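You operate a simulated robot arm through the tools that you are given. There is no shell and no other tool. Be economical: measure what you need, move in short steps, check, and stop when the job is done.

You are at the controls of a simulated two-armed robot. One attempt, no reset.

Task
Set the press up for the black coil and load it.
Fine: press switch off first, on again last; the stop post that matches the yellow tag goes in the socket, the old one in the rack. Where these are worked on the way, their far stop is far enough and under half their travel is too little: press switch.

The check looks at the end state, three seconds after you hand in, the way a careful person would. Anything else that was tipped, shoved, dropped, spilled or broken makes it a failure.

Robot
Two 7-joint arms with two-finger parallel grippers on one trunk, on a base that drives. Base frame: it is fixed to the floor where the robot stands at the start and does not move with it; the origin is under the middle of the robot, x ahead of it, y to its left, z up. Readings come in m, degrees, newtons and seconds.
The left shoulder is at the start at [0.05, 0.165, 1.155], the right one opposite. With the tool pointing down near the work surface each hand reaches from about 0.24 to 0.7 m from the robot's upright axis, wherever it stands, measured 20 degrees to its own side. Places, roughly: bed of the coil press [0.7, 0.2, 0.9]; coil press [0.8, 0.2, 0.9]; press switch [0.5, 0, 0.8]. Payload 3.91 kg a hand.
Tool frame (each hand has its own): the origin (TCP) lies between the finger pads and is the grasp point; the fingertips stand 0.03 m ahead of it; z points along the fingers, y is the line along which they close. Largest opening 0.11 m; finger width 0.02, thickness 0.01; the body of the gripper, 0.048 by 0.112 m, starts 0.055 m behind the TCP.
Orientation is told as [roll, pitch, yaw] about the base's x, y, z axes, in that order, counted from this pose: with the fingers straight down and closing along the base's y, the tool's x points along the base's -x, its y along +y and its z along -z.

Tools
- The arms move only by the tool apply_moves. It takes "left_commands", "right_commands" or both (then of equal length, played together; a hand with none holds still); each is a list of rows, each a list of 3 entries, a list of its own where there are three numbers: the shift along the base's x, y, z in m, then the turn, a rotation vector about the base's x, y, z in degrees, then the closure, from 0 (fully open) to 1 (shut). In form: [[[tx, ty, tz], [wx, wy, wz], grip], ...]. A call has 1 to 20 rows; each row is the pose to reach, as a shift and turn from the pose commanded when the call began. Rows are played at 5 a second. More than 0.05 m and 8.6 degrees between two rows, or a gripper value outside its range, and nothing of the call is played. Where a pose cannot be reached the arm comes as near as it can. A force on the tool above 40 N (or 10 N above the force at the start of the call, whichever is more), or a blocked arm, ends the call early, and 0.2 s more pass. Each finger travels about 0.045 m/s and halts on what it meets, pressing with about 39 N; the grip force reading is that of the motor and also rises with nothing between the fingers. The clock runs only during rows and for 0.2 s after the last one: add rows that repeat a pose to give the fingers time. It gives the time, the measured TCP pose, the force on the tool (base axes), the opening and the grip force at its end, in the units of the frame above (readings bear some noise), with the torque about the TCP (base axes, N m) and any sound that the robot's microphone picked up, and new pictures: "show" is both (left out), scene, wrist or none (wrist: the cameras of the hands that moved).
- Cameras (640 x 400 px; columns grow to the right, rows downward): "scene" is now at [0.1081, 0.0497, 1.3416]; the picture's right is [0.62, -0.79, 0.00], its down [-0.46, -0.36, -0.81] and it looks along [0.64, 0.50, -0.58] (base axes); focal length 214 px, centre (320, 200). "left" rides on the left gripper at [0.072, -0.017, -0.103] in its tool frame; the picture's right is [0.23, 0.97, 0.00], its down [-0.76, 0.18, -0.62] and it looks along [-0.61, 0.14, 0.78] (tool axes); focal length 222 px, centre (320, 200). "right" rides on the right gripper at [0.072, 0.017, -0.103] in its tool frame; the picture's right is [-0.23, 0.97, 0.00], its down [-0.76, -0.18, -0.62] and it looks along [-0.61, -0.14, 0.78] (tool axes); focal length 222 px, centre (320, 200). There is no depth. A picture from a camera that has moved, and an enlarged one, comes with that camera's place and axes in the base frame and with its lens. The place of the scene camera against the robot may be out by one fixed shift of up to 0.025 m in any direction.
- slide_trunk(by): slides the trunk up (or, below 0, down) by that many m; the arms and the scene camera ride with it, the base frame stays. It gives what a move gives, with no picture.
- steer(legs): drives the robot by 1 to 6 legs, each [ahead, left, turn to the left] in m, m and degrees, along the robot's own axes; the way and the turn of a leg run together, so that a leg with both is an arc; at most 1.5 m and 180 degrees a leg. The arms and the cameras ride along, it lands a little off, and it stops where it bumps. It gives what a move gives, and a new picture of the scene camera.
- turn_head(pan, tilt): turns the head with the scene camera to pan (to the left, within 80 degrees either way) and tilt (down, from -29 to 69), counted from straight ahead of the robot. It gives what a move gives, and a new picture of the scene camera.
- enlarge(camera, box): a new picture of the part [left, top, right, bottom] of that camera's present view, enlarged. It takes no simulated time.
- finish_job(): hands the job in; it is judged then, once.

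Work in short steps. Places have to be worked out from the pictures, the camera data and where the tool is seen: move nearer, look again, correct. Check each grasp and each placing, and mend what went wrong. You have 120 turns and 260 pictures in all, those below and enlarged ones among them. Open the grippers and draw the arms clear of the work before you hand the job in, unless the task says otherwise; then end with one line.

The tools are called after "Call:" as name(argument=value, ...) on one line, values as JSON. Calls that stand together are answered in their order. apply_moves: Moves the arms, as the interface text tells. Its arguments: {"type":"object","properties":{"left_commands":{"type":"array"},"right_commands":{"type":"array"},"show":{"type":"string","enum":["both","scene","wrist","none"]}},"required":[]} The other tools are called the same way: slide_trunk (by) slides the trunk up or down; steer (legs) drives the base; turn_head (pan, tilt) turns the head that bears the scene camera; enlarge (camera, box) takes an enlarged picture of a part of a camera's view; finish_job () hands the job in.

At the start:

```text
t: 0.0
left_tcp_pos: [0.2312, 0.3469, 1.0902]
left_tool_rot: [0.0, -0.1, 0.0]
left_force: [-1.0, -0.3, 0.7]
left_torque: [-0.01, 0.02, -0.01]
left_grip_width: 0.11
left_grip_force: 0.1
right_tcp_pos: [0.3511, 0.0353, 1.1198]
right_tool_rot: [0.1, 0.0, 0.0]
right_force: [-0.4, -0.2, -0.2]
right_torque: [-0.02, 0.0, 0.01]
right_grip_width: 0.1102
right_grip_force: 0.0
trunk travel left (down, up): [-0.375, 0.128]
robot x, y, heading: [0.0014, 0.0017, 0.2]
head pan, tilt: [38.1, 35.8]
```

scene: 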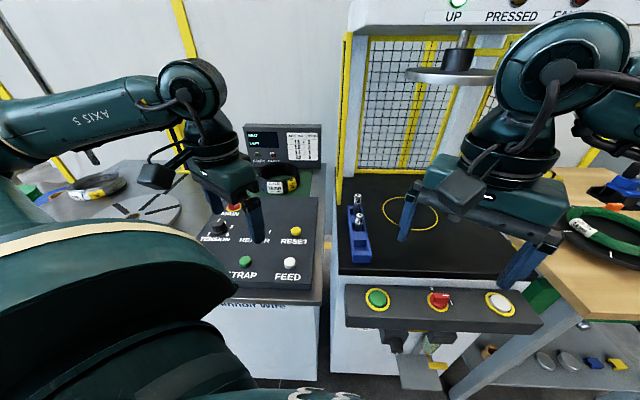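
right: 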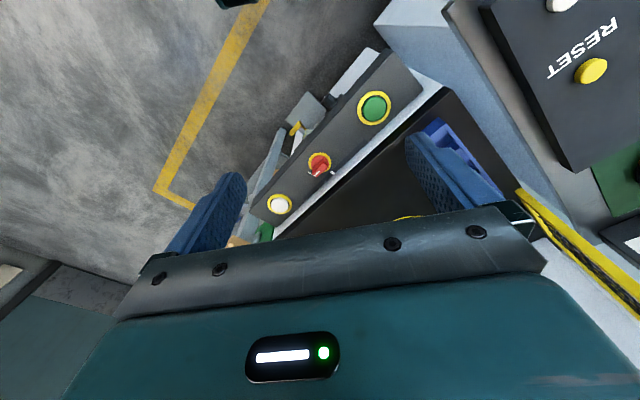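
left: 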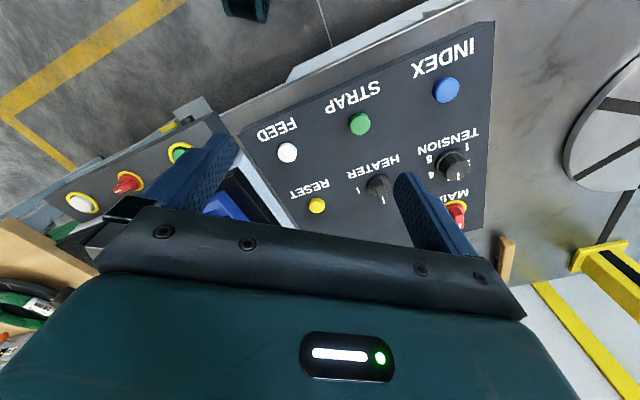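

The press is ahead with a blue rack and a front panel; I need an overview, so I enlarge the press and look to the right.

Call:
enlarge(camera="scene", box=[320, 160, 560, 400])

Call:
turn_head(pan=-10, tilt=40)

```text
1.67 times, centred on (440, 280) of scene
camera zoom: at [0.1081, 0.0497, 1.3416], right [0.62, -0.79, 0.0], down [-0.46, -0.36, -0.81], along [0.64, 0.5, -0.58], focal length 358 px, centre (120, 67)
```

zoom: 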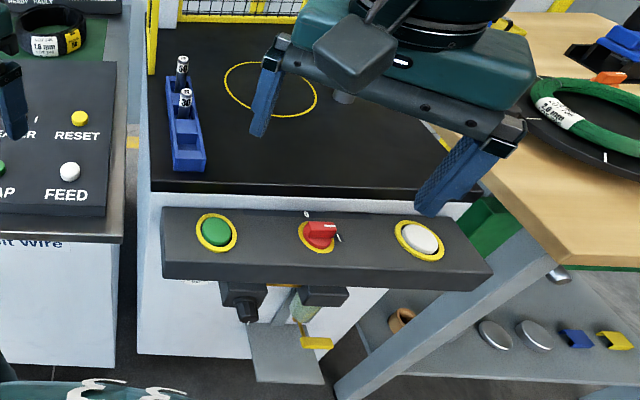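

```text
t: 1.2
left_tcp_pos: [0.2307, 0.3463, 1.0903]
left_tool_rot: [0.0, -0.1, -0.1]
left_force: [0.4, -0.3, -1.0]
left_torque: [-0.03, -0.03, -0.04]
left_grip_width: 0.1098
left_grip_force: 0.0
right_tcp_pos: [0.3503, 0.0357, 1.1206]
right_tool_rot: [0.0, 0.0, 0.0]
right_force: [-0.2, 0.3, 0.2]
right_torque: [-0.02, 0.0, 0.01]
right_grip_width: 0.1099
right_grip_force: 0.0
trunk travel left (down, up): [-0.375, 0.128]
robot x, y, heading: [0.0012, 0.0008, 0.1]
head pan, tilt: [-10.0, 40.0]
camera scene: at [0.1228, -0.0191, 1.3352], right [-0.17, -0.98, 0.0], down [-0.63, 0.11, -0.77], along [0.75, -0.13, -0.64], focal length 214 px, centre (320, 200)
```

scene: 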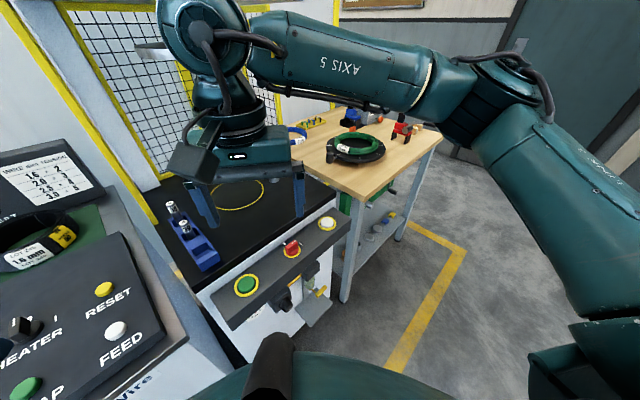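

The black coil seems to sit on the left machine with a yellow tag, the rack on the press bed. I look closer at both.

Call:
enlarge(camera="scene", box=[0, 130, 130, 280])

Call:
enlarge(camera="scene", box=[150, 170, 350, 330])

Call:
turn_head(pan=60, tilt=36)

```text
2.67 times, centred on (65, 205) of scene
camera zoom: at [0.1228, -0.0191, 1.3352], right [-0.17, -0.98, 0.0], down [-0.63, 0.11, -0.77], along [0.75, -0.13, -0.64], focal length 572 px, centre (1000, 187)
```

zoom: 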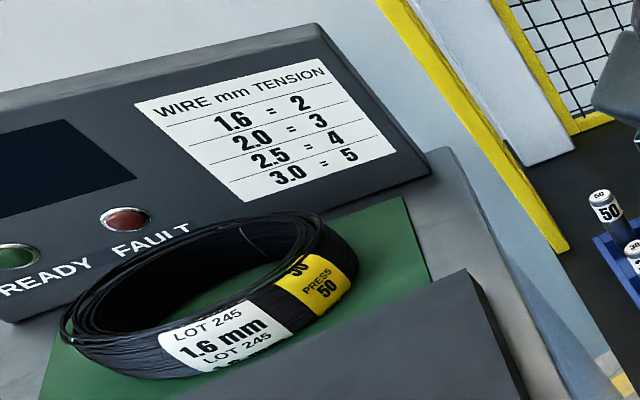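

```text
2.50 times, centred on (250, 250) of scene
camera zoom: at [0.1228, -0.0191, 1.3352], right [-0.17, -0.98, 0.0], down [-0.63, 0.11, -0.77], along [0.75, -0.13, -0.64], focal length 536 px, centre (495, 75)
```

zoom: 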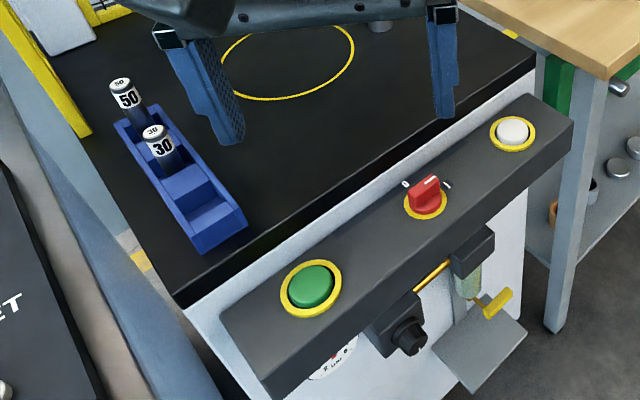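

```text
t: 2.6
left_tcp_pos: [0.232, 0.3456, 1.0899]
left_tool_rot: [0.0, -0.1, 0.0]
left_force: [0.5, -0.7, -0.4]
left_torque: [-0.01, 0.02, 0.02]
left_grip_width: 0.11
left_grip_force: 0.1
right_tcp_pos: [0.3517, 0.0353, 1.1193]
right_tool_rot: [0.1, 0.0, -0.1]
right_force: [0.2, 0.0, -0.2]
right_torque: [-0.04, 0.0, 0.02]
right_grip_width: 0.1103
right_grip_force: 0.1
trunk travel left (down, up): [-0.375, 0.128]
robot x, y, heading: [0.0011, 0.0021, -0.1]
head pan, tilt: [60.0, 36.0]
camera scene: at [0.0829, 0.0713, 1.3412], right [0.87, -0.5, 0.0], down [-0.29, -0.51, -0.81], along [0.41, 0.7, -0.59], focal length 214 px, centre (320, 200)
```

scene: 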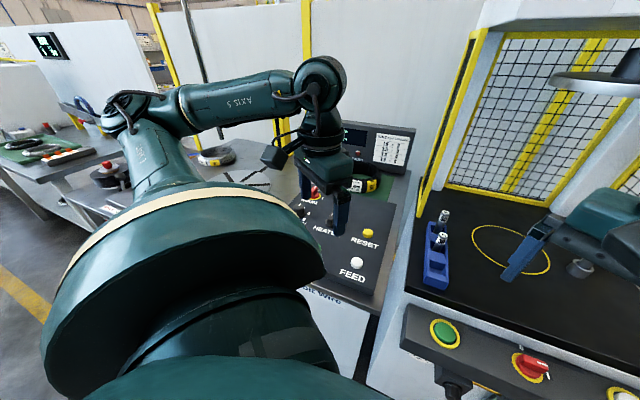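

The yellow tag reads PRESS 50, and the rack holds a 50 and a 30. I back the right arm off to see the bed and socket.

Call:
apply_moves(right_commands=[[[-0.04, -0.03, 0], [0, 0, 0], 0], [[-0.08, -0.06, 0], [0, 0, 0], 0], [[-0.08, -0.1, 0], [0, 0, 0], 0], [[-0.08, -0.15, 0], [0, 0, 0], 0], [[-0.08, -0.2, 0], [0, 0, 0], 0], [[-0.08, -0.25, 0], [0, 0, 0], 0]], show="none")

Call:
turn_head(pan=15, tilt=36)

Call:
enlarge(camera="scene", box=[180, 100, 480, 290])

```text
t: 4.0
left_tcp_pos: [0.23, 0.3452, 1.0916]
left_tool_rot: [0.2, -0.2, 0.1]
left_force: [0.9, 0.0, 0.0]
left_torque: [0.02, -0.03, -0.02]
left_grip_width: 0.1102
left_grip_force: 0.1
right_tcp_pos: [0.2686, -0.2155, 1.1213]
right_tool_rot: [0.0, 0.0, 0.1]
right_force: [-0.4, -1.1, 0.0]
right_torque: [0.02, 0.0, 0.01]
right_grip_width: 0.1101
right_grip_force: 0.0
trunk travel left (down, up): [-0.375, 0.128]
robot x, y, heading: [0.0019, -0.0027, 0.1]
head pan, tilt: [60.0, 36.0]
```

```text
t: 5.1
left_tcp_pos: [0.2317, 0.3471, 1.0899]
left_tool_rot: [0.0, -0.2, 0.0]
left_force: [1.0, -0.2, 0.6]
left_torque: [-0.02, 0.01, -0.03]
left_grip_width: 0.1101
left_grip_force: 0.1
right_tcp_pos: [0.27, -0.2137, 1.1211]
right_tool_rot: [0.1, 0.0, 0.1]
right_force: [1.1, -0.5, -0.1]
right_torque: [0.02, 0.0, 0.03]
right_grip_width: 0.1103
right_grip_force: 0.1
trunk travel left (down, up): [-0.375, 0.128]
robot x, y, heading: [0.0008, -0.0002, 0.1]
head pan, tilt: [15.0, 36.0]
camera scene: at [0.1236, 0.0183, 1.3412], right [0.26, -0.97, 0.0], down [-0.57, -0.15, -0.81], along [0.78, 0.21, -0.59], focal length 214 px, centre (320, 200)
```

scene: 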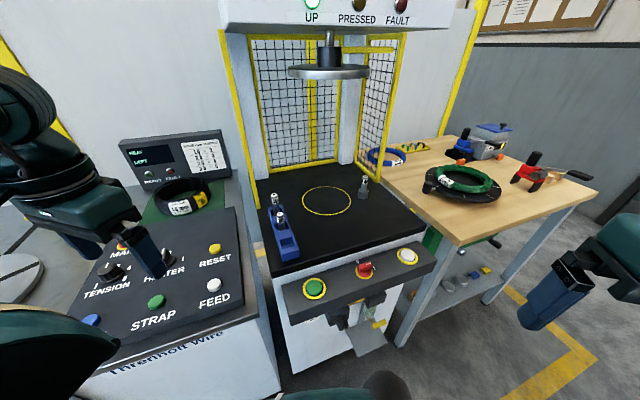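

```text
2.11 times, centred on (330, 195) of scene
camera zoom: at [0.1236, 0.0183, 1.3412], right [0.26, -0.97, 0.0], down [-0.57, -0.15, -0.81], along [0.78, 0.21, -0.59], focal length 452 px, centre (299, 210)
```

zoom: 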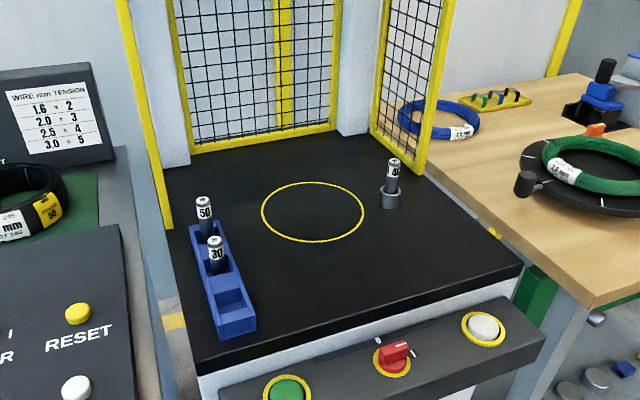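

Socket holds a post reading about 40; the rack's front slot is empty. I zoom on the switch and the socket.

Call:
enlarge(camera="scene", box=[335, 245, 395, 285])

Call:
enlarge(camera="scene", box=[250, 170, 400, 260])

Call:
enlarge(camera="scene", box=[230, 0, 480, 90])

```text
10.00 times, centred on (365, 265) of scene
camera zoom: at [0.1236, 0.0183, 1.3412], right [0.26, -0.97, 0.0], down [-0.57, -0.15, -0.81], along [0.78, 0.21, -0.59], focal length 2145 px, centre (-130, -450)
```

zoom: 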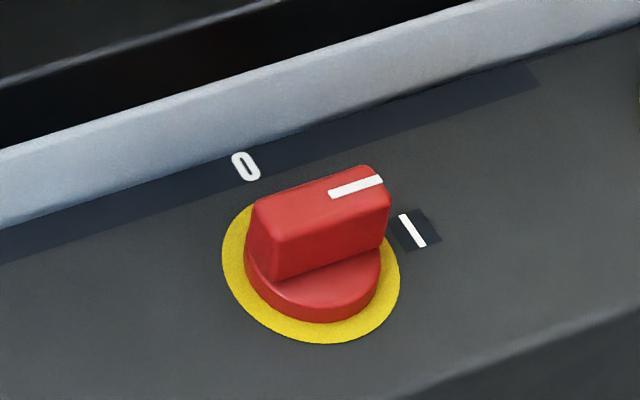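

```text
4.27 times, centred on (325, 215) of scene
camera zoom: at [0.1236, 0.0183, 1.3412], right [0.26, -0.97, 0.0], down [-0.57, -0.15, -0.81], along [0.78, 0.21, -0.59], focal length 915 px, centre (299, 136)
```

zoom: 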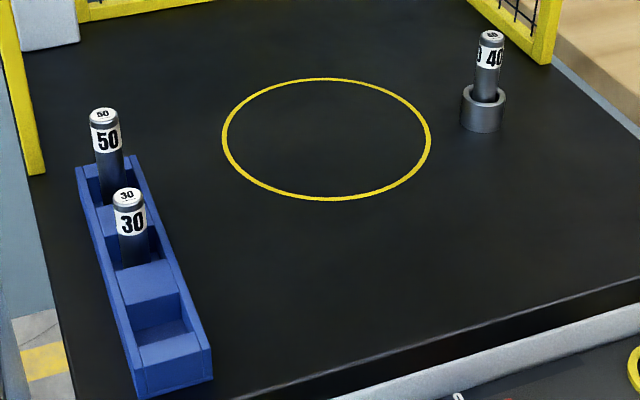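

```text
2.56 times, centred on (355, 45) of scene
camera zoom: at [0.1236, 0.0183, 1.3412], right [0.26, -0.97, 0.0], down [-0.57, -0.15, -0.81], along [0.78, 0.21, -0.59], focal length 549 px, centre (230, 597)
```

zoom: 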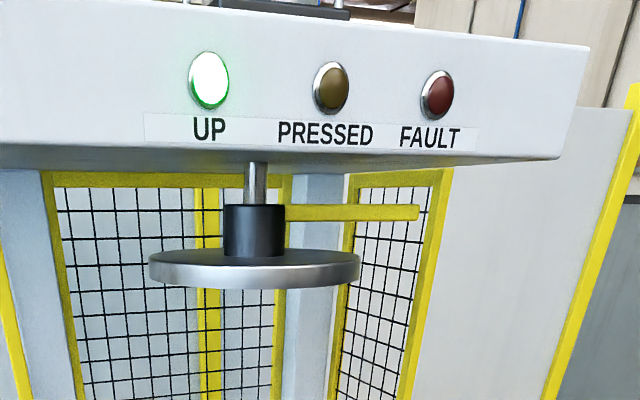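

Switch points at I (on); 0 is on its left. I bring the right hand over the switch to triangulate it with the wrist camera.

Call:
apply_moves(right_commands=[[[0.02, 0.04, -0.01], [0, 0, 0], 0], [[0.05, 0.075, -0.02], [0, 0, 0], 0], [[0.08, 0.11, -0.03], [0, 0, 0], 0], [[0.11, 0.145, -0.045], [0, 0, 0], 0], [[0.13, 0.18, -0.06], [0, 0, 0], 0], [[0.15, 0.204, -0.07], [0, 0, 0], 0], [[0.15, 0.204, -0.07], [0, 0, 0], 0]], show="wrist")

Call:
enlarge(camera="right", box=[240, 80, 440, 205])

```text
t: 6.7
left_tcp_pos: [0.2315, 0.3463, 1.0916]
left_tool_rot: [0.0, -0.1, 0.0]
left_force: [-0.2, -0.1, -1.1]
left_torque: [-0.03, 0.03, 0.0]
left_grip_width: 0.1101
left_grip_force: 0.1
right_tcp_pos: [0.4216, -0.012, 1.0519]
right_tool_rot: [0.0, 0.0, -0.1]
right_force: [-0.6, -0.7, 0.7]
right_torque: [0.02, -0.01, 0.03]
right_grip_width: 0.1101
right_grip_force: 0.1
trunk travel left (down, up): [-0.375, 0.128]
robot x, y, heading: [-0.0012, -0.0019, -0.1]
head pan, tilt: [15.0, 36.0]
camera right: at [0.3488, 0.0057, 1.1537], right [0.23, 0.97, 0.0], down [0.76, -0.18, 0.62], along [0.61, -0.14, -0.78], focal length 222 px, centre (320, 200)
```

right: 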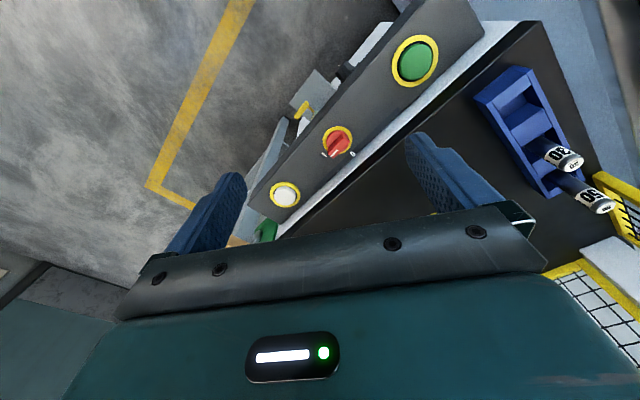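

```text
3.20 times, centred on (340, 142) of right
camera zoom: at [0.3488, 0.0057, 1.1537], right [0.23, 0.97, 0.0], down [0.76, -0.18, 0.62], along [0.61, -0.14, -0.78], focal length 711 px, centre (256, 384)
```

zoom: 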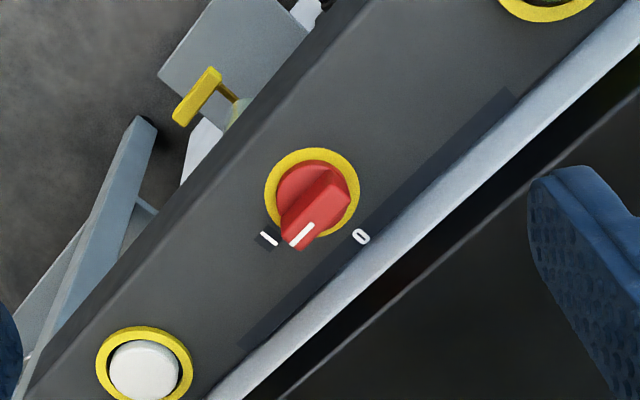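

Estimated knob about [0.49, 0.0, 0.83], the press rotated about 37° to the left. I go lower for a second view to get its depth and the panel tilt.

Call:
apply_moves(right_commands=[[[-0.02, 0.0, -0.04], [0, 0, 0], 0], [[-0.04, 0.0, -0.08], [0, 0, 0], 0], [[-0.05, 0.0, -0.12], [0, 0, 0], 0], [[-0.05, 0.0, -0.12], [0, 0, 0], 0]], show="wrist")

Call:
enlarge(camera="right", box=[220, 60, 420, 185])

```text
t: 7.7
left_tcp_pos: [0.2297, 0.3463, 1.0908]
left_tool_rot: [0.0, -0.1, 0.0]
left_force: [-0.3, 0.5, 0.3]
left_torque: [0.01, 0.03, 0.0]
left_grip_width: 0.1101
left_grip_force: 0.0
right_tcp_pos: [0.371, -0.0064, 0.9304]
right_tool_rot: [-0.1, 0.0, 0.0]
right_force: [0.6, 0.8, -0.7]
right_torque: [-0.04, 0.0, 0.01]
right_grip_width: 0.11
right_grip_force: 0.0
trunk travel left (down, up): [-0.375, 0.128]
robot x, y, heading: [0.0021, 0.0008, 0.2]
head pan, tilt: [15.0, 36.0]
camera right: at [0.2971, 0.0102, 1.0338], right [0.23, 0.97, 0.0], down [0.76, -0.18, 0.62], along [0.61, -0.14, -0.78], focal length 222 px, centre (320, 200)
```

right: 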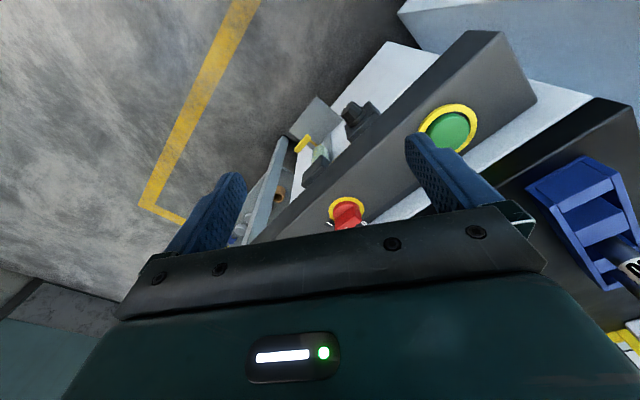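

```text
3.20 times, centred on (320, 122) of right
camera zoom: at [0.2971, 0.0102, 1.0338], right [0.23, 0.97, 0.0], down [0.76, -0.18, 0.62], along [0.61, -0.14, -0.78], focal length 711 px, centre (320, 448)
```

zoom: 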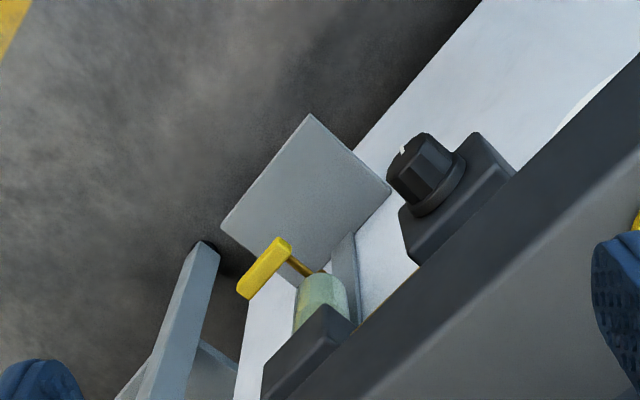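

Knob base is about [0.513, 0, 0.79]. I turn the hand to line up with the press and look again to settle panel tilt and switch angle.

Call:
apply_moves(right_commands=[[[-0.02, -0.02, 0.03], [0, 0, 7], 0], [[-0.03, -0.05, 0.06], [0, 0, 14], 0], [[-0.04, -0.08, 0.07], [0, 0, 22], 0], [[-0.04, -0.11, 0.07], [0, 0, 30], 0], [[-0.04, -0.12, 0.07], [0, 0, 37], 0], [[-0.04, -0.12, 0.07], [0, 0, 37], 0]], show="wrist")

Call:
enlarge(camera="right", box=[240, 80, 440, 205])

```text
t: 9.1
left_tcp_pos: [0.2317, 0.3462, 1.0907]
left_tool_rot: [0.0, -0.1, 0.0]
left_force: [-0.7, 0.0, -0.2]
left_torque: [-0.02, 0.0, 0.05]
left_grip_width: 0.11
left_grip_force: 0.1
right_tcp_pos: [0.331, -0.1305, 1.0007]
right_tool_rot: [0.0, -0.1, 37.2]
right_force: [-0.4, 0.2, 0.0]
right_torque: [0.0, 0.0, -0.01]
right_grip_width: 0.1099
right_grip_force: 0.2
trunk travel left (down, up): [-0.375, 0.128]
robot x, y, heading: [0.0001, 0.002, 0.1]
head pan, tilt: [15.0, 36.0]
camera right: at [0.2618, -0.159, 1.1035], right [-0.41, 0.91, 0.0], down [0.71, 0.32, 0.62], along [0.57, 0.25, -0.78], focal length 222 px, centre (320, 200)
```

right: 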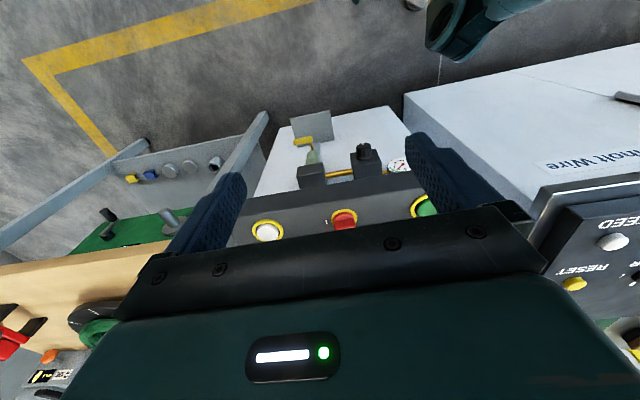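

```text
3.20 times, centred on (340, 142) of right
camera zoom: at [0.2618, -0.159, 1.1035], right [-0.41, 0.91, 0.0], down [0.71, 0.32, 0.62], along [0.57, 0.25, -0.78], focal length 711 px, centre (256, 384)
```

zoom: 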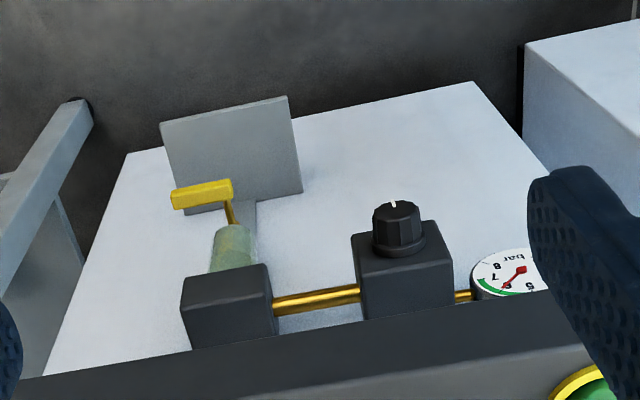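

Ring centre confirmed at [0.515, 0, 0.79]. I check the panel slope in an enlarged scene view.

Call:
enlarge(camera="scene", box=[270, 230, 450, 340])

```text
3.56 times, centred on (360, 285) of scene
camera zoom: at [0.1236, 0.0183, 1.3412], right [0.26, -0.97, 0.0], down [-0.57, -0.15, -0.81], along [0.78, 0.21, -0.59], focal length 763 px, centre (178, -102)
```

zoom: 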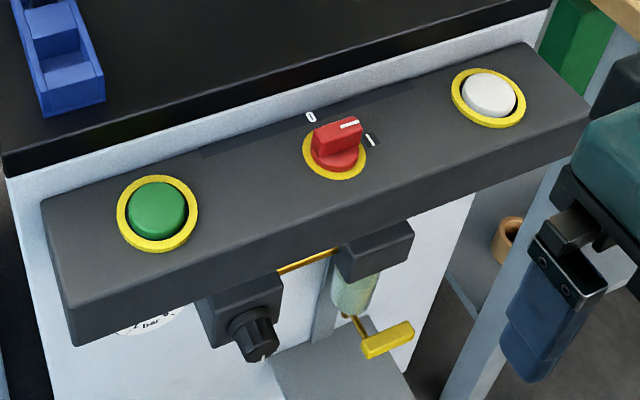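

The panel is level, with the pointer at -53° and the 0 mark at about +37°, so the turn is 90° to the left. I move the open right hand above the knob at yaw -53°.

Call:
apply_moves(right_commands=[[[0.0, 0.0, 0.0], [0, 0, -8.4], 0], [[0.02, 0.014, -0.005], [0, 0, -16.8], 0], [[0.04, 0.028, -0.01], [0, 0, -25.2], 0], [[0.06, 0.042, -0.015], [0, 0, -33.6], 0], [[0.08, 0.056, -0.02], [0, 0, -42], 0], [[0.1, 0.07, -0.025], [0, 0, -50.4], 0], [[0.12, 0.085, -0.03], [0, 0, -58.8], 0], [[0.14, 0.1, -0.035], [0, 0, -67.2], 0], [[0.16, 0.115, -0.04], [0, 0, -75.6], 0], [[0.175, 0.125, -0.045], [0, 0, -84], 0], [[0.184, 0.1295, -0.05], [0, 0, -90], 0], [[0.184, 0.1295, -0.05], [0, 0, -90], 0]])

Call:
enlarge(camera="scene", box=[310, 200, 430, 280])

```text
t: 11.7
left_tcp_pos: [0.232, 0.3459, 1.0911]
left_tool_rot: [0.0, -0.1, -0.1]
left_force: [0.8, -0.3, 0.9]
left_torque: [0.01, 0.0, -0.02]
left_grip_width: 0.1099
left_grip_force: 0.1
right_tcp_pos: [0.5141, -0.0029, 0.9481]
right_tool_rot: [-0.1, 0.0, -53.1]
right_force: [-0.7, 0.0, 0.5]
right_torque: [-0.03, -0.01, -0.02]
right_grip_width: 0.1101
right_grip_force: 0.2
trunk travel left (down, up): [-0.375, 0.128]
robot x, y, heading: [0.0, 0.001, -0.2]
head pan, tilt: [15.0, 36.0]
camera scene: at [0.1236, 0.0182, 1.3412], right [0.26, -0.97, 0.0], down [-0.57, -0.15, -0.81], along [0.78, 0.21, -0.59], focal length 214 px, centre (320, 200)
camera right: at [0.4832, 0.0666, 1.0516], right [0.92, 0.4, 0.0], down [0.31, -0.72, 0.62], along [0.25, -0.57, -0.78], focal length 222 px, centre (320, 200)
```

scene: 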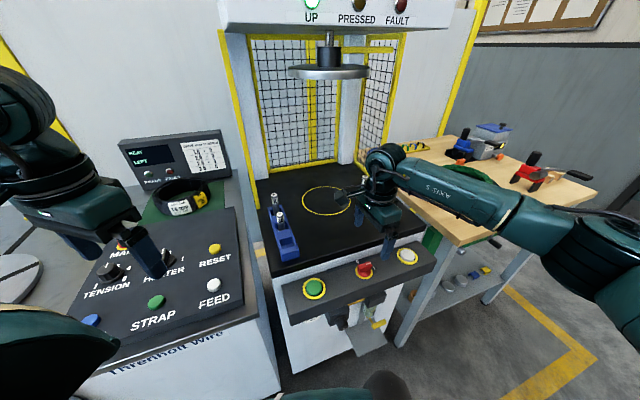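
right: 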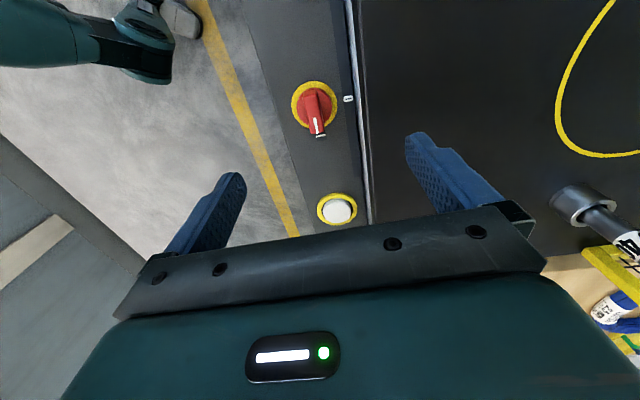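

```text
5.00 times, centred on (370, 240) of scene
camera zoom: at [0.1236, 0.0182, 1.3412], right [0.26, -0.97, 0.0], down [-0.57, -0.15, -0.81], along [0.78, 0.21, -0.59], focal length 1072 px, centre (70, 0)
```

zoom: 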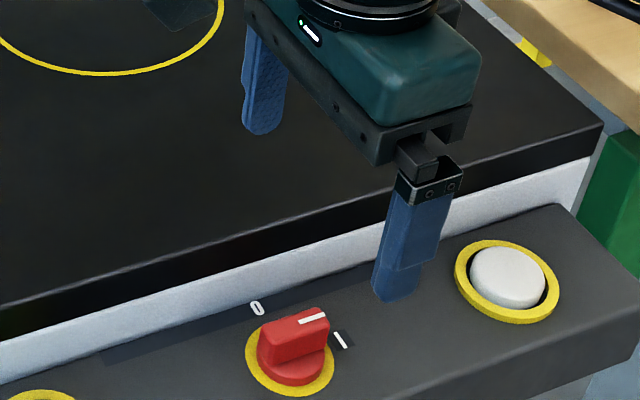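

Wrist view now puts the knob near (0.506, -0.002); the bed edge is only ~3 cm ahead of it, so I narrow the fingers to about 33 mm, descend a little and look again.

Call:
apply_moves(right_commands=[[[-0.007, 0.001, 0.0], [0, 0, 0], 0.7], [[-0.007, 0.001, 0.0], [0, 0, 0], 0.7], [[-0.007, 0.001, 0.0], [0, 0, 0], 0.7], [[-0.007, 0.001, 0.0], [0, 0, 0], 0.7], [[-0.007, 0.001, -0.02], [0, 0, 0], 0.7], [[-0.007, 0.001, -0.05], [0, 0, 0], 0.7], [[-0.007, 0.001, -0.05], [0, 0, 0], 0.7]], show="none")

Call:
enlarge(camera="right", box=[220, 60, 420, 185])

Call:
enlarge(camera="scene", box=[310, 200, 430, 280])

```text
t: 13.3
left_tcp_pos: [0.2316, 0.3466, 1.09]
left_tool_rot: [0.0, -0.2, 0.1]
left_force: [0.4, 0.7, -0.1]
left_torque: [0.03, 0.0, 0.02]
left_grip_width: 0.1099
left_grip_force: 0.0
right_tcp_pos: [0.5061, -0.0014, 0.9001]
right_tool_rot: [0.0, 0.0, -53.0]
right_force: [-1.0, 0.2, -0.2]
right_torque: [-0.02, 0.0, 0.0]
right_grip_width: 0.0329
right_grip_force: 0.0
trunk travel left (down, up): [-0.375, 0.128]
robot x, y, heading: [-0.0019, 0.0007, -0.2]
head pan, tilt: [15.0, 36.0]
```

```text
3.20 times, centred on (320, 122) of right
camera zoom: at [0.4747, 0.0669, 1.0029], right [0.91, 0.41, 0.0], down [0.32, -0.72, 0.62], along [0.25, -0.57, -0.78], focal length 711 px, centre (320, 448)
```

zoom: 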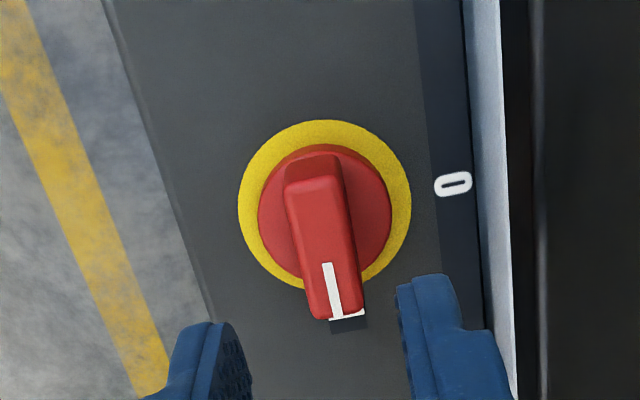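

```text
5.00 times, centred on (370, 240) of scene
camera zoom: at [0.1236, 0.0183, 1.3412], right [0.26, -0.97, 0.0], down [-0.57, -0.15, -0.81], along [0.78, 0.21, -0.59], focal length 1072 px, centre (70, 0)
```

zoom: 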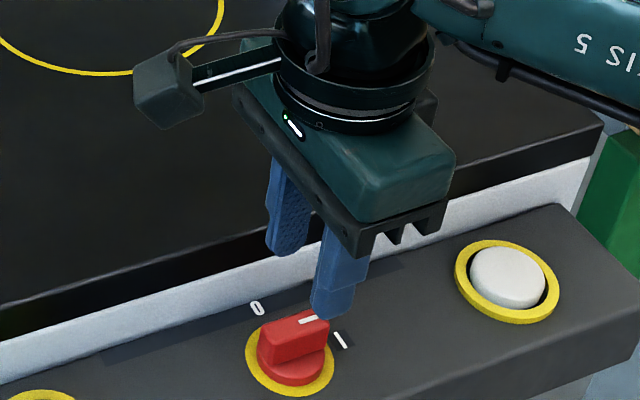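

The knob is centred between the fingers. I lower to tips at about 0.81 and close on the ridge.

Call:
apply_moves(right_commands=[[[0.001, 0, -0.03], [0, 0, 0], 0.7], [[0.001, 0, -0.05], [0, 0, 0], 0.7], [[0.001, 0, -0.06], [0, 0, 0], 0.7], [[0.001, 0, -0.06], [0, 0, 0], 0.95], [[0.001, 0, -0.06], [0, 0, 0], 0.95], [[0.001, 0, -0.06], [0, 0, 0], 0.95]], show="wrist")

Call:
enlarge(camera="scene", box=[310, 200, 430, 280])

```text
t: 14.7
left_tcp_pos: [0.2313, 0.3462, 1.0911]
left_tool_rot: [0.0, 0.0, 0.1]
left_force: [0.0, -0.2, -0.3]
left_torque: [0.0, -0.01, 0.0]
left_grip_width: 0.1098
left_grip_force: 0.1
right_tcp_pos: [0.5069, -0.0012, 0.8405]
right_tool_rot: [0.0, 0.0, -53.1]
right_force: [-2.8, -1.9, -2.5]
right_torque: [-0.41, -0.34, -0.02]
right_grip_width: 0.0149
right_grip_force: 44.8
trunk travel left (down, up): [-0.375, 0.128]
robot x, y, heading: [0.0016, -0.0016, 0.1]
head pan, tilt: [15.0, 36.0]
camera right: at [0.4759, 0.0678, 0.9439], right [0.91, 0.4, 0.0], down [0.32, -0.71, 0.62], along [0.25, -0.57, -0.78], focal length 222 px, centre (320, 200)
```

right: 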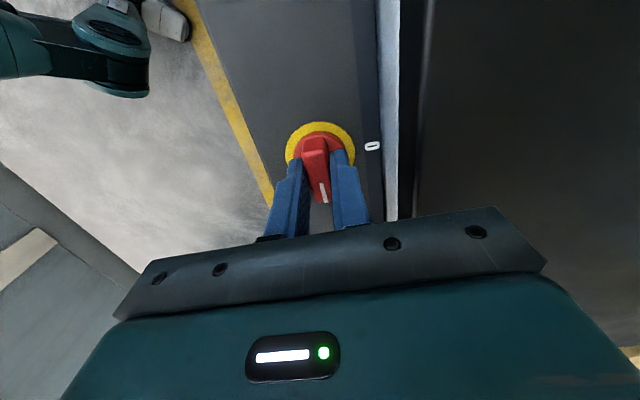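

```text
5.00 times, centred on (370, 240) of scene
camera zoom: at [0.1234, 0.018, 1.3412], right [0.26, -0.97, 0.0], down [-0.57, -0.15, -0.81], along [0.78, 0.21, -0.59], focal length 1072 px, centre (70, 0)
```

zoom: 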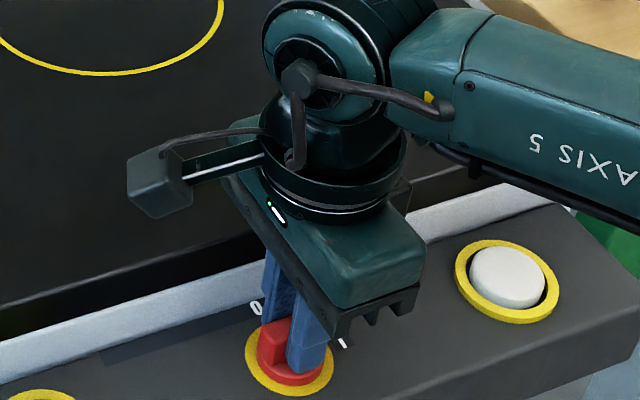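

Gripped at 15 mm. I turn it left by 90°.

Call:
apply_moves(right_commands=[[[0.001, 0, 0], [0, 0, 8], 0.95], [[0.001, 0, 0], [0, 0, 16], 0.95], [[0.001, 0, 0], [0, 0, 24], 0.95], [[0.001, 0, 0], [0, 0, 32], 0.95], [[0.001, 0, 0], [0, 0, 40], 0.95], [[0.001, 0, 0], [0, 0, 48], 0.95], [[0.001, 0, 0], [0, 0, 56], 0.95], [[0.001, 0, 0], [0, 0, 64], 0.95], [[0.001, 0, 0], [0, 0, 72], 0.95], [[0.001, 0, 0], [0, 0, 80], 0.95], [[0.001, 0, 0], [0, 0, 88], 0.95], [[0.001, 0, 0], [0, 0, 91], 0.95], [[0.001, 0, 0], [0, 0, 91], 0.95]], show="wrist")

```text
t: 17.5
left_tcp_pos: [0.2294, 0.3449, 1.0925]
left_tool_rot: [0.1, -0.2, -0.1]
left_force: [0.0, 0.7, 1.2]
left_torque: [-0.04, 0.04, 0.02]
left_grip_width: 0.1098
left_grip_force: 0.0
right_tcp_pos: [0.5068, -0.0008, 0.8417]
right_tool_rot: [-0.1, 0.2, 38.1]
right_force: [-21.5, -11.5, 12.7]
right_torque: [-0.06, 0.42, -0.94]
right_grip_width: 0.0148
right_grip_force: 44.6
trunk travel left (down, up): [-0.375, 0.128]
robot x, y, heading: [-0.0019, 0.0013, 0.1]
head pan, tilt: [15.0, 36.0]
camera right: at [0.4386, -0.032, 0.9441], right [-0.42, 0.91, 0.0], down [0.71, 0.33, 0.62], along [0.57, 0.26, -0.78], focal length 222 px, centre (320, 200)
```

right: 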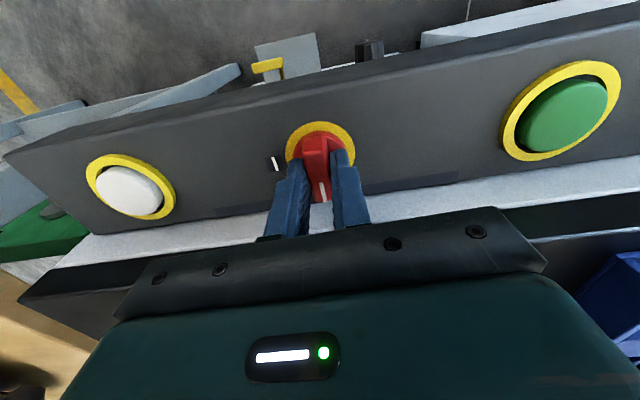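

Pointer now faces forward at 0. I release and lift clear.

Call:
apply_moves(right_commands=[[[0, 0, 0], [0, 0, 0], 0.6], [[0, 0, 0], [0, 0, 0], 0.6], [[0, 0, 0], [0, 0, 0], 0.6], [[0, 0, 0.04], [0, 0, 0], 0.6], [[0, 0, 0.08], [0, 0, 0], 0.6], [[-0.04, -0.03, 0.12], [0, 0, 0], 0.6], [[-0.07, -0.06, 0.16], [0, 0, 0], 0.6], [[-0.1, -0.09, 0.18], [0, 0, 0], 0.6], [[-0.12, -0.13, 0.2], [0, 0, 0], 0.6]], show="none")

Call:
enlarge(camera="scene", box=[180, 0, 480, 290])

Call:
enlarge(camera="scene", box=[335, 245, 395, 285])

```text
refused: row 6 steps farther than a row can; nothing moved
```

```text
1.38 times, centred on (330, 145) of scene
camera zoom: at [0.1205, 0.0172, 1.3416], right [0.26, -0.97, 0.0], down [-0.57, -0.15, -0.81], along [0.78, 0.21, -0.59], focal length 296 px, centre (306, 276)
```

zoom: 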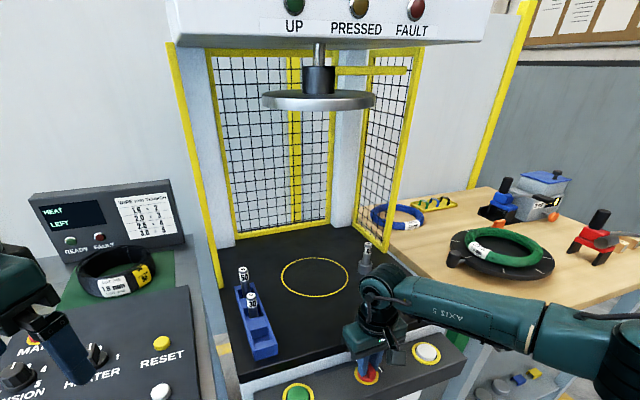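

```text
10.00 times, centred on (365, 265) of scene
camera zoom: at [0.1205, 0.0172, 1.3416], right [0.26, -0.97, 0.0], down [-0.57, -0.15, -0.81], along [0.78, 0.21, -0.59], focal length 2145 px, centre (-130, -450)
```

zoom: 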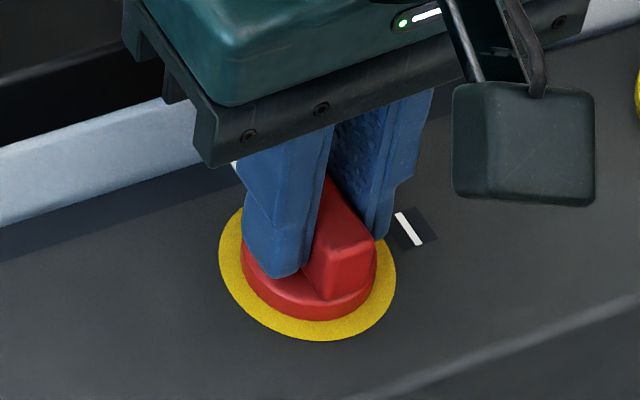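

The UP lamp is dark: the press is off. I release with smaller steps.

Call:
apply_moves(right_commands=[[[0, 0, 0], [0, 0, 0], 0.6], [[0, 0, 0], [0, 0, 0], 0.6], [[0, 0, 0], [0, 0, 0], 0.6], [[0, 0, 0.04], [0, 0, 0], 0.6], [[0, 0, 0.08], [0, 0, 0], 0.6], [[-0.025, -0.02, 0.11], [0, 0, 0], 0.6], [[-0.05, -0.04, 0.14], [0, 0, 0], 0.5], [[-0.075, -0.07, 0.17], [0, 0, 0], 0.5], [[-0.1, -0.1, 0.19], [0, 0, 0], 0.5], [[-0.13, -0.13, 0.2], [0, 0, 0], 0.5]], show="none")

Call:
enlarge(camera="scene", box=[180, 100, 480, 290])

Call:
turn_head(pan=20, tilt=69)

```text
t: 19.7
left_tcp_pos: [0.2309, 0.3455, 1.0908]
left_tool_rot: [0.1, 0.0, 0.0]
left_force: [-0.5, -0.6, -0.4]
left_torque: [0.0, -0.02, -0.01]
left_grip_width: 0.1098
left_grip_force: 0.0
right_tcp_pos: [0.379, -0.1299, 1.0386]
right_tool_rot: [0.0, 0.0, 37.9]
right_force: [0.1, -0.2, 0.0]
right_torque: [0.04, -0.02, -0.01]
right_grip_width: 0.055
right_grip_force: 0.1
trunk travel left (down, up): [-0.375, 0.128]
robot x, y, heading: [0.0025, -0.0009, -0.2]
head pan, tilt: [15.0, 36.0]
```

```text
2.11 times, centred on (330, 195) of scene
camera zoom: at [0.1232, 0.0177, 1.3413], right [0.26, -0.97, 0.0], down [-0.57, -0.15, -0.81], along [0.78, 0.21, -0.59], focal length 452 px, centre (299, 210)
```

zoom: 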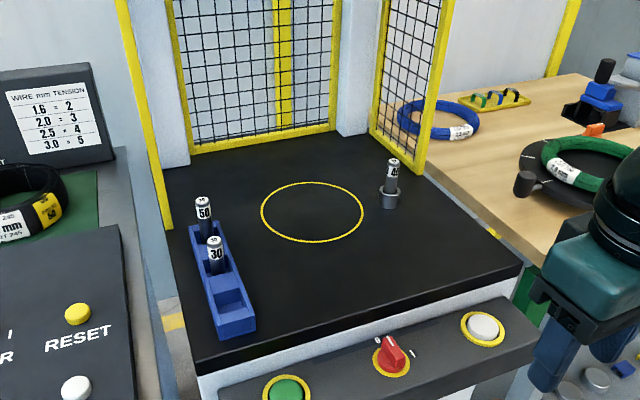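

```text
t: 20.7
left_tcp_pos: [0.2306, 0.3465, 1.0902]
left_tool_rot: [0.0, -0.1, 0.0]
left_force: [0.2, 0.0, 0.3]
left_torque: [-0.04, 0.02, -0.01]
left_grip_width: 0.1101
left_grip_force: 0.1
right_tcp_pos: [0.3799, -0.1295, 1.0384]
right_tool_rot: [0.0, -0.1, 38.1]
right_force: [0.3, 0.7, 0.0]
right_torque: [0.02, -0.02, -0.01]
right_grip_width: 0.0552
right_grip_force: 0.1
trunk travel left (down, up): [-0.375, 0.128]
robot x, y, heading: [-0.0009, 0.0006, 0.1]
head pan, tilt: [20.0, 68.8]
camera scene: at [0.0917, 0.0147, 1.2991], right [0.34, -0.94, 0.0], down [-0.88, -0.32, -0.36], along [0.34, 0.12, -0.93], focal length 214 px, centre (320, 200)
```

scene: 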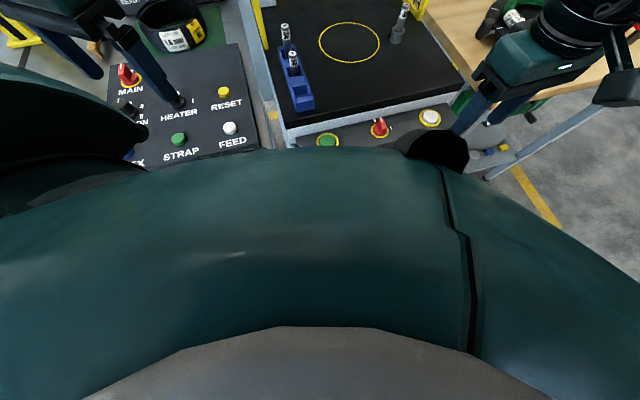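

Switch sits at 0. Now I drive to stand square in front of the press: right, turn left 37°, then ahead a bit.

Call:
steer(legs=[[0, -0.35, 0], [0, 0, 37], [0.12, 0, 0]])

Call:
turn_head(pan=0, tilt=45)

```text
t: 25.5
left_tcp_pos: [0.0796, 0.1358, 1.0902]
left_tool_rot: [0.0, 0.0, 36.1]
left_force: [-0.5, -1.0, 0.0]
left_torque: [-0.05, 0.03, -0.02]
left_grip_width: 0.1101
left_grip_force: 0.1
right_tcp_pos: [0.4805, -0.1614, 1.0395]
right_tool_rot: [0.0, 0.1, 74.2]
right_force: [0.5, -0.1, -0.7]
right_torque: [-0.03, 0.01, -0.02]
right_grip_width: 0.0548
right_grip_force: 0.1
trunk travel left (down, up): [-0.375, 0.128]
robot x, y, heading: [0.0956, -0.2817, 36.1]
head pan, tilt: [20.0, 68.8]
camera scene: at [0.1625, -0.222, 1.299], right [0.83, -0.56, 0.0], down [-0.52, -0.77, -0.36], along [0.2, 0.3, -0.93], focal length 214 px, centre (320, 200)
```

scene: 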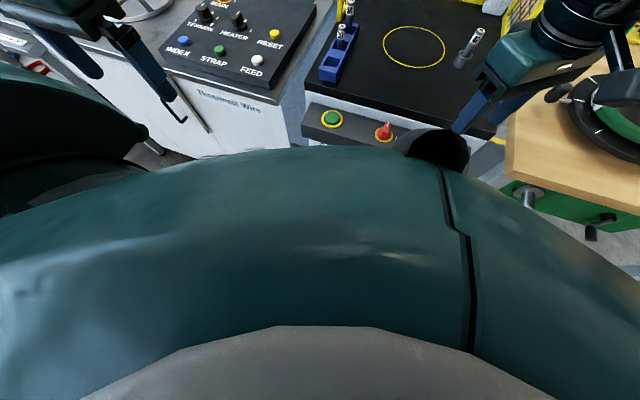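

```text
t: 26.4
left_tcp_pos: [0.0797, 0.1344, 1.0912]
left_tool_rot: [0.0, -0.1, 36.2]
left_force: [0.1, -0.3, 0.8]
left_torque: [0.03, 0.03, 0.02]
left_grip_width: 0.1099
left_grip_force: 0.0
right_tcp_pos: [0.481, -0.162, 1.0394]
right_tool_rot: [0.0, 0.0, 74.2]
right_force: [-0.5, 0.5, 0.2]
right_torque: [0.01, 0.02, 0.0]
right_grip_width: 0.0549
right_grip_force: 0.1
trunk travel left (down, up): [-0.375, 0.128]
robot x, y, heading: [0.096, -0.2821, 36.2]
head pan, tilt: [0.0, 45.0]
camera scene: at [0.1963, -0.2209, 1.3279], right [0.59, -0.81, 0.0], down [-0.57, -0.42, -0.71], along [0.57, 0.42, -0.71], focal length 214 px, centre (320, 200)
```

scene: 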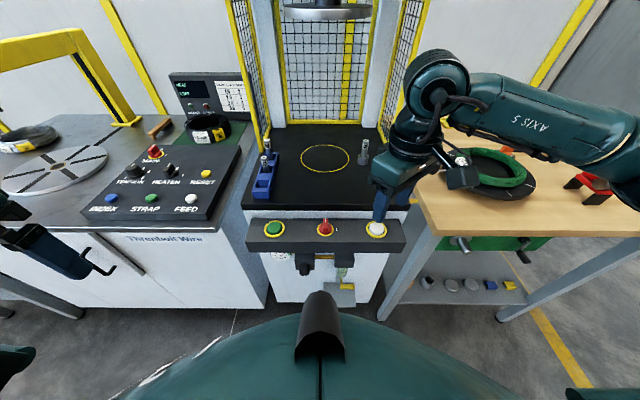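

Now square to the press. I creep a bit further ahead for reach.

Call:
steer(legs=[[0.09, 0, 0]])

Call:
enlarge(camera="scene", box=[220, 110, 400, 230])

```text
t: 27.5
left_tcp_pos: [0.1513, 0.187, 1.0908]
left_tool_rot: [0.1, -0.1, 36.2]
left_force: [0.1, 0.7, -0.9]
left_torque: [0.03, 0.03, 0.01]
left_grip_width: 0.1099
left_grip_force: 0.1
right_tcp_pos: [0.5518, -0.1107, 1.0393]
right_tool_rot: [0.0, 0.0, 74.2]
right_force: [-0.5, -0.1, -0.1]
right_torque: [-0.01, -0.01, -0.01]
right_grip_width: 0.0551
right_grip_force: 0.1
trunk travel left (down, up): [-0.375, 0.128]
robot x, y, heading: [0.1697, -0.2315, 36.1]
head pan, tilt: [0.0, 45.0]
camera scene: at [0.2679, -0.1689, 1.3278], right [0.59, -0.81, 0.0], down [-0.57, -0.42, -0.71], along [0.57, 0.42, -0.71], focal length 214 px, centre (320, 200)
```

scene: 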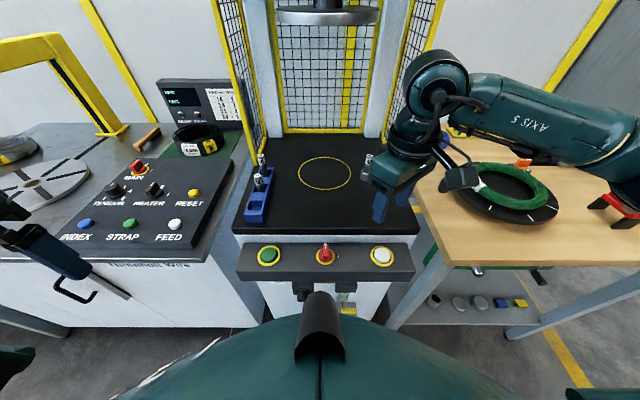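

```text
3.33 times, centred on (310, 170) of scene
camera zoom: at [0.2679, -0.1689, 1.3278], right [0.59, -0.81, 0.0], down [-0.57, -0.42, -0.71], along [0.57, 0.42, -0.71], focal length 715 px, centre (353, 300)
```

zoom: 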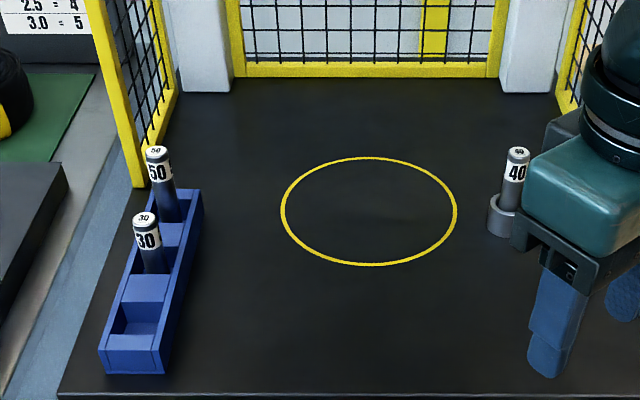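

Estimates: socket (0.80, 0.04), circle centre (0.735, 0.16, Ø0.18), 50 post (0.60, 0.305), empty slot (0.48, 0.23), post tops near z 0.95. I go 5 cm further ahead and bring the right hand over the socket, high, to look.

Call:
steer(legs=[[0.05, 0, 0]])

Call:
apply_moves(right_commands=[[[0.02, 0.01, 0.02], [0, 0, -7.5], 0.5], [[0.05, 0.03, 0.03], [0, 0, -15], 0.5], [[0.08, 0.05, 0.03], [0, 0, -22.5], 0.5], [[0.11, 0.065, 0.03], [0, 0, -30], 0.5], [[0.14, 0.08, 0.03], [0, 0, -38], 0.5], [[0.155, 0.09, 0.03], [0, 0, -38], 0.5], [[0.155, 0.09, 0.03], [0, 0, -38], 0.5]])

```text
t: 28.4
left_tcp_pos: [0.1902, 0.216, 1.091]
left_tool_rot: [0.0, 0.0, 36.0]
left_force: [-0.3, -0.8, 0.1]
left_torque: [0.0, 0.02, 0.02]
left_grip_width: 0.1099
left_grip_force: 0.1
right_tcp_pos: [0.5908, -0.0835, 1.0373]
right_tool_rot: [-0.1, 0.0, 74.1]
right_force: [-0.1, 0.2, 0.1]
right_torque: [-0.01, 0.02, -0.02]
right_grip_width: 0.0547
right_grip_force: 0.1
trunk travel left (down, up): [-0.375, 0.128]
robot x, y, heading: [0.2082, -0.2027, 36.0]
head pan, tilt: [0.0, 45.0]
camera scene: at [0.3066, -0.1408, 1.3278], right [0.59, -0.81, 0.0], down [-0.57, -0.42, -0.71], along [0.57, 0.42, -0.71], focal length 214 px, centre (320, 200)
```

scene: 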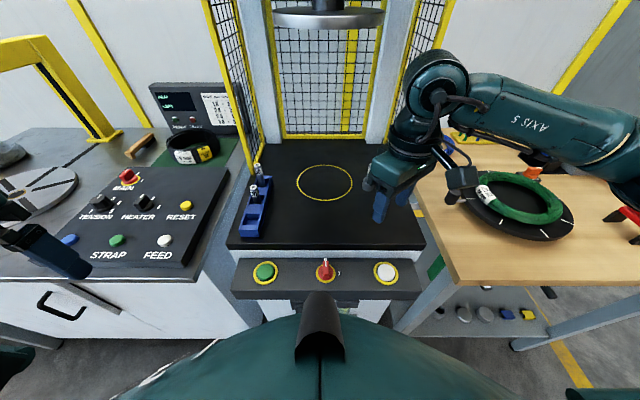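

```text
t: 30.0
left_tcp_pos: [0.1888, 0.2142, 1.0901]
left_tool_rot: [0.0, -0.1, 36.1]
left_force: [0.1, -0.5, 0.0]
left_torque: [-0.03, 0.02, -0.01]
left_grip_width: 0.1099
left_grip_force: 0.1
right_tcp_pos: [0.7453, 0.0074, 1.0668]
right_tool_rot: [0.0, 0.2, 36.0]
right_force: [-0.3, 0.4, 0.3]
right_torque: [0.01, 0.02, -0.01]
right_grip_width: 0.0547
right_grip_force: 0.1
trunk travel left (down, up): [-0.375, 0.128]
robot x, y, heading: [0.2077, -0.1985, 36.3]
head pan, tilt: [0.0, 45.0]
camera scene: at [0.3059, -0.1414, 1.3279], right [0.59, -0.81, 0.0], down [-0.57, -0.42, -0.71], along [0.57, 0.42, -0.71], focal length 214 px, centre (320, 200)
camera right: at [0.6761, -0.0207, 1.1693], right [-0.39, 0.92, 0.0], down [0.72, 0.3, 0.62], along [0.57, 0.24, -0.78], focal length 222 px, centre (320, 200)
```

scene: 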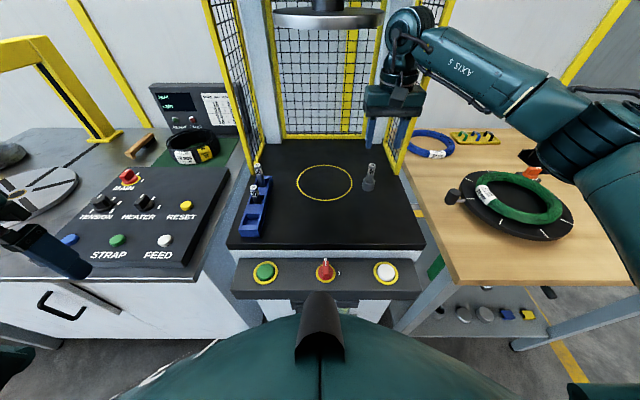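
right: 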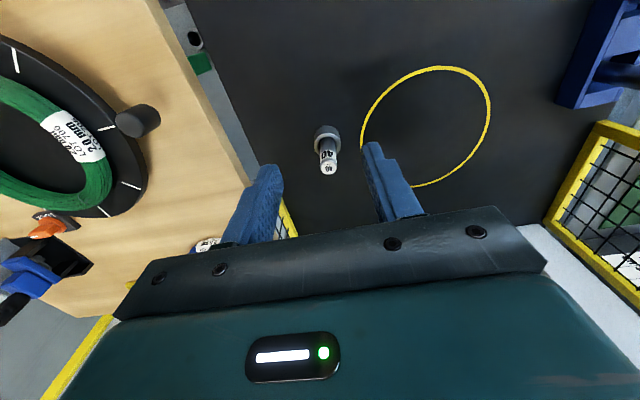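

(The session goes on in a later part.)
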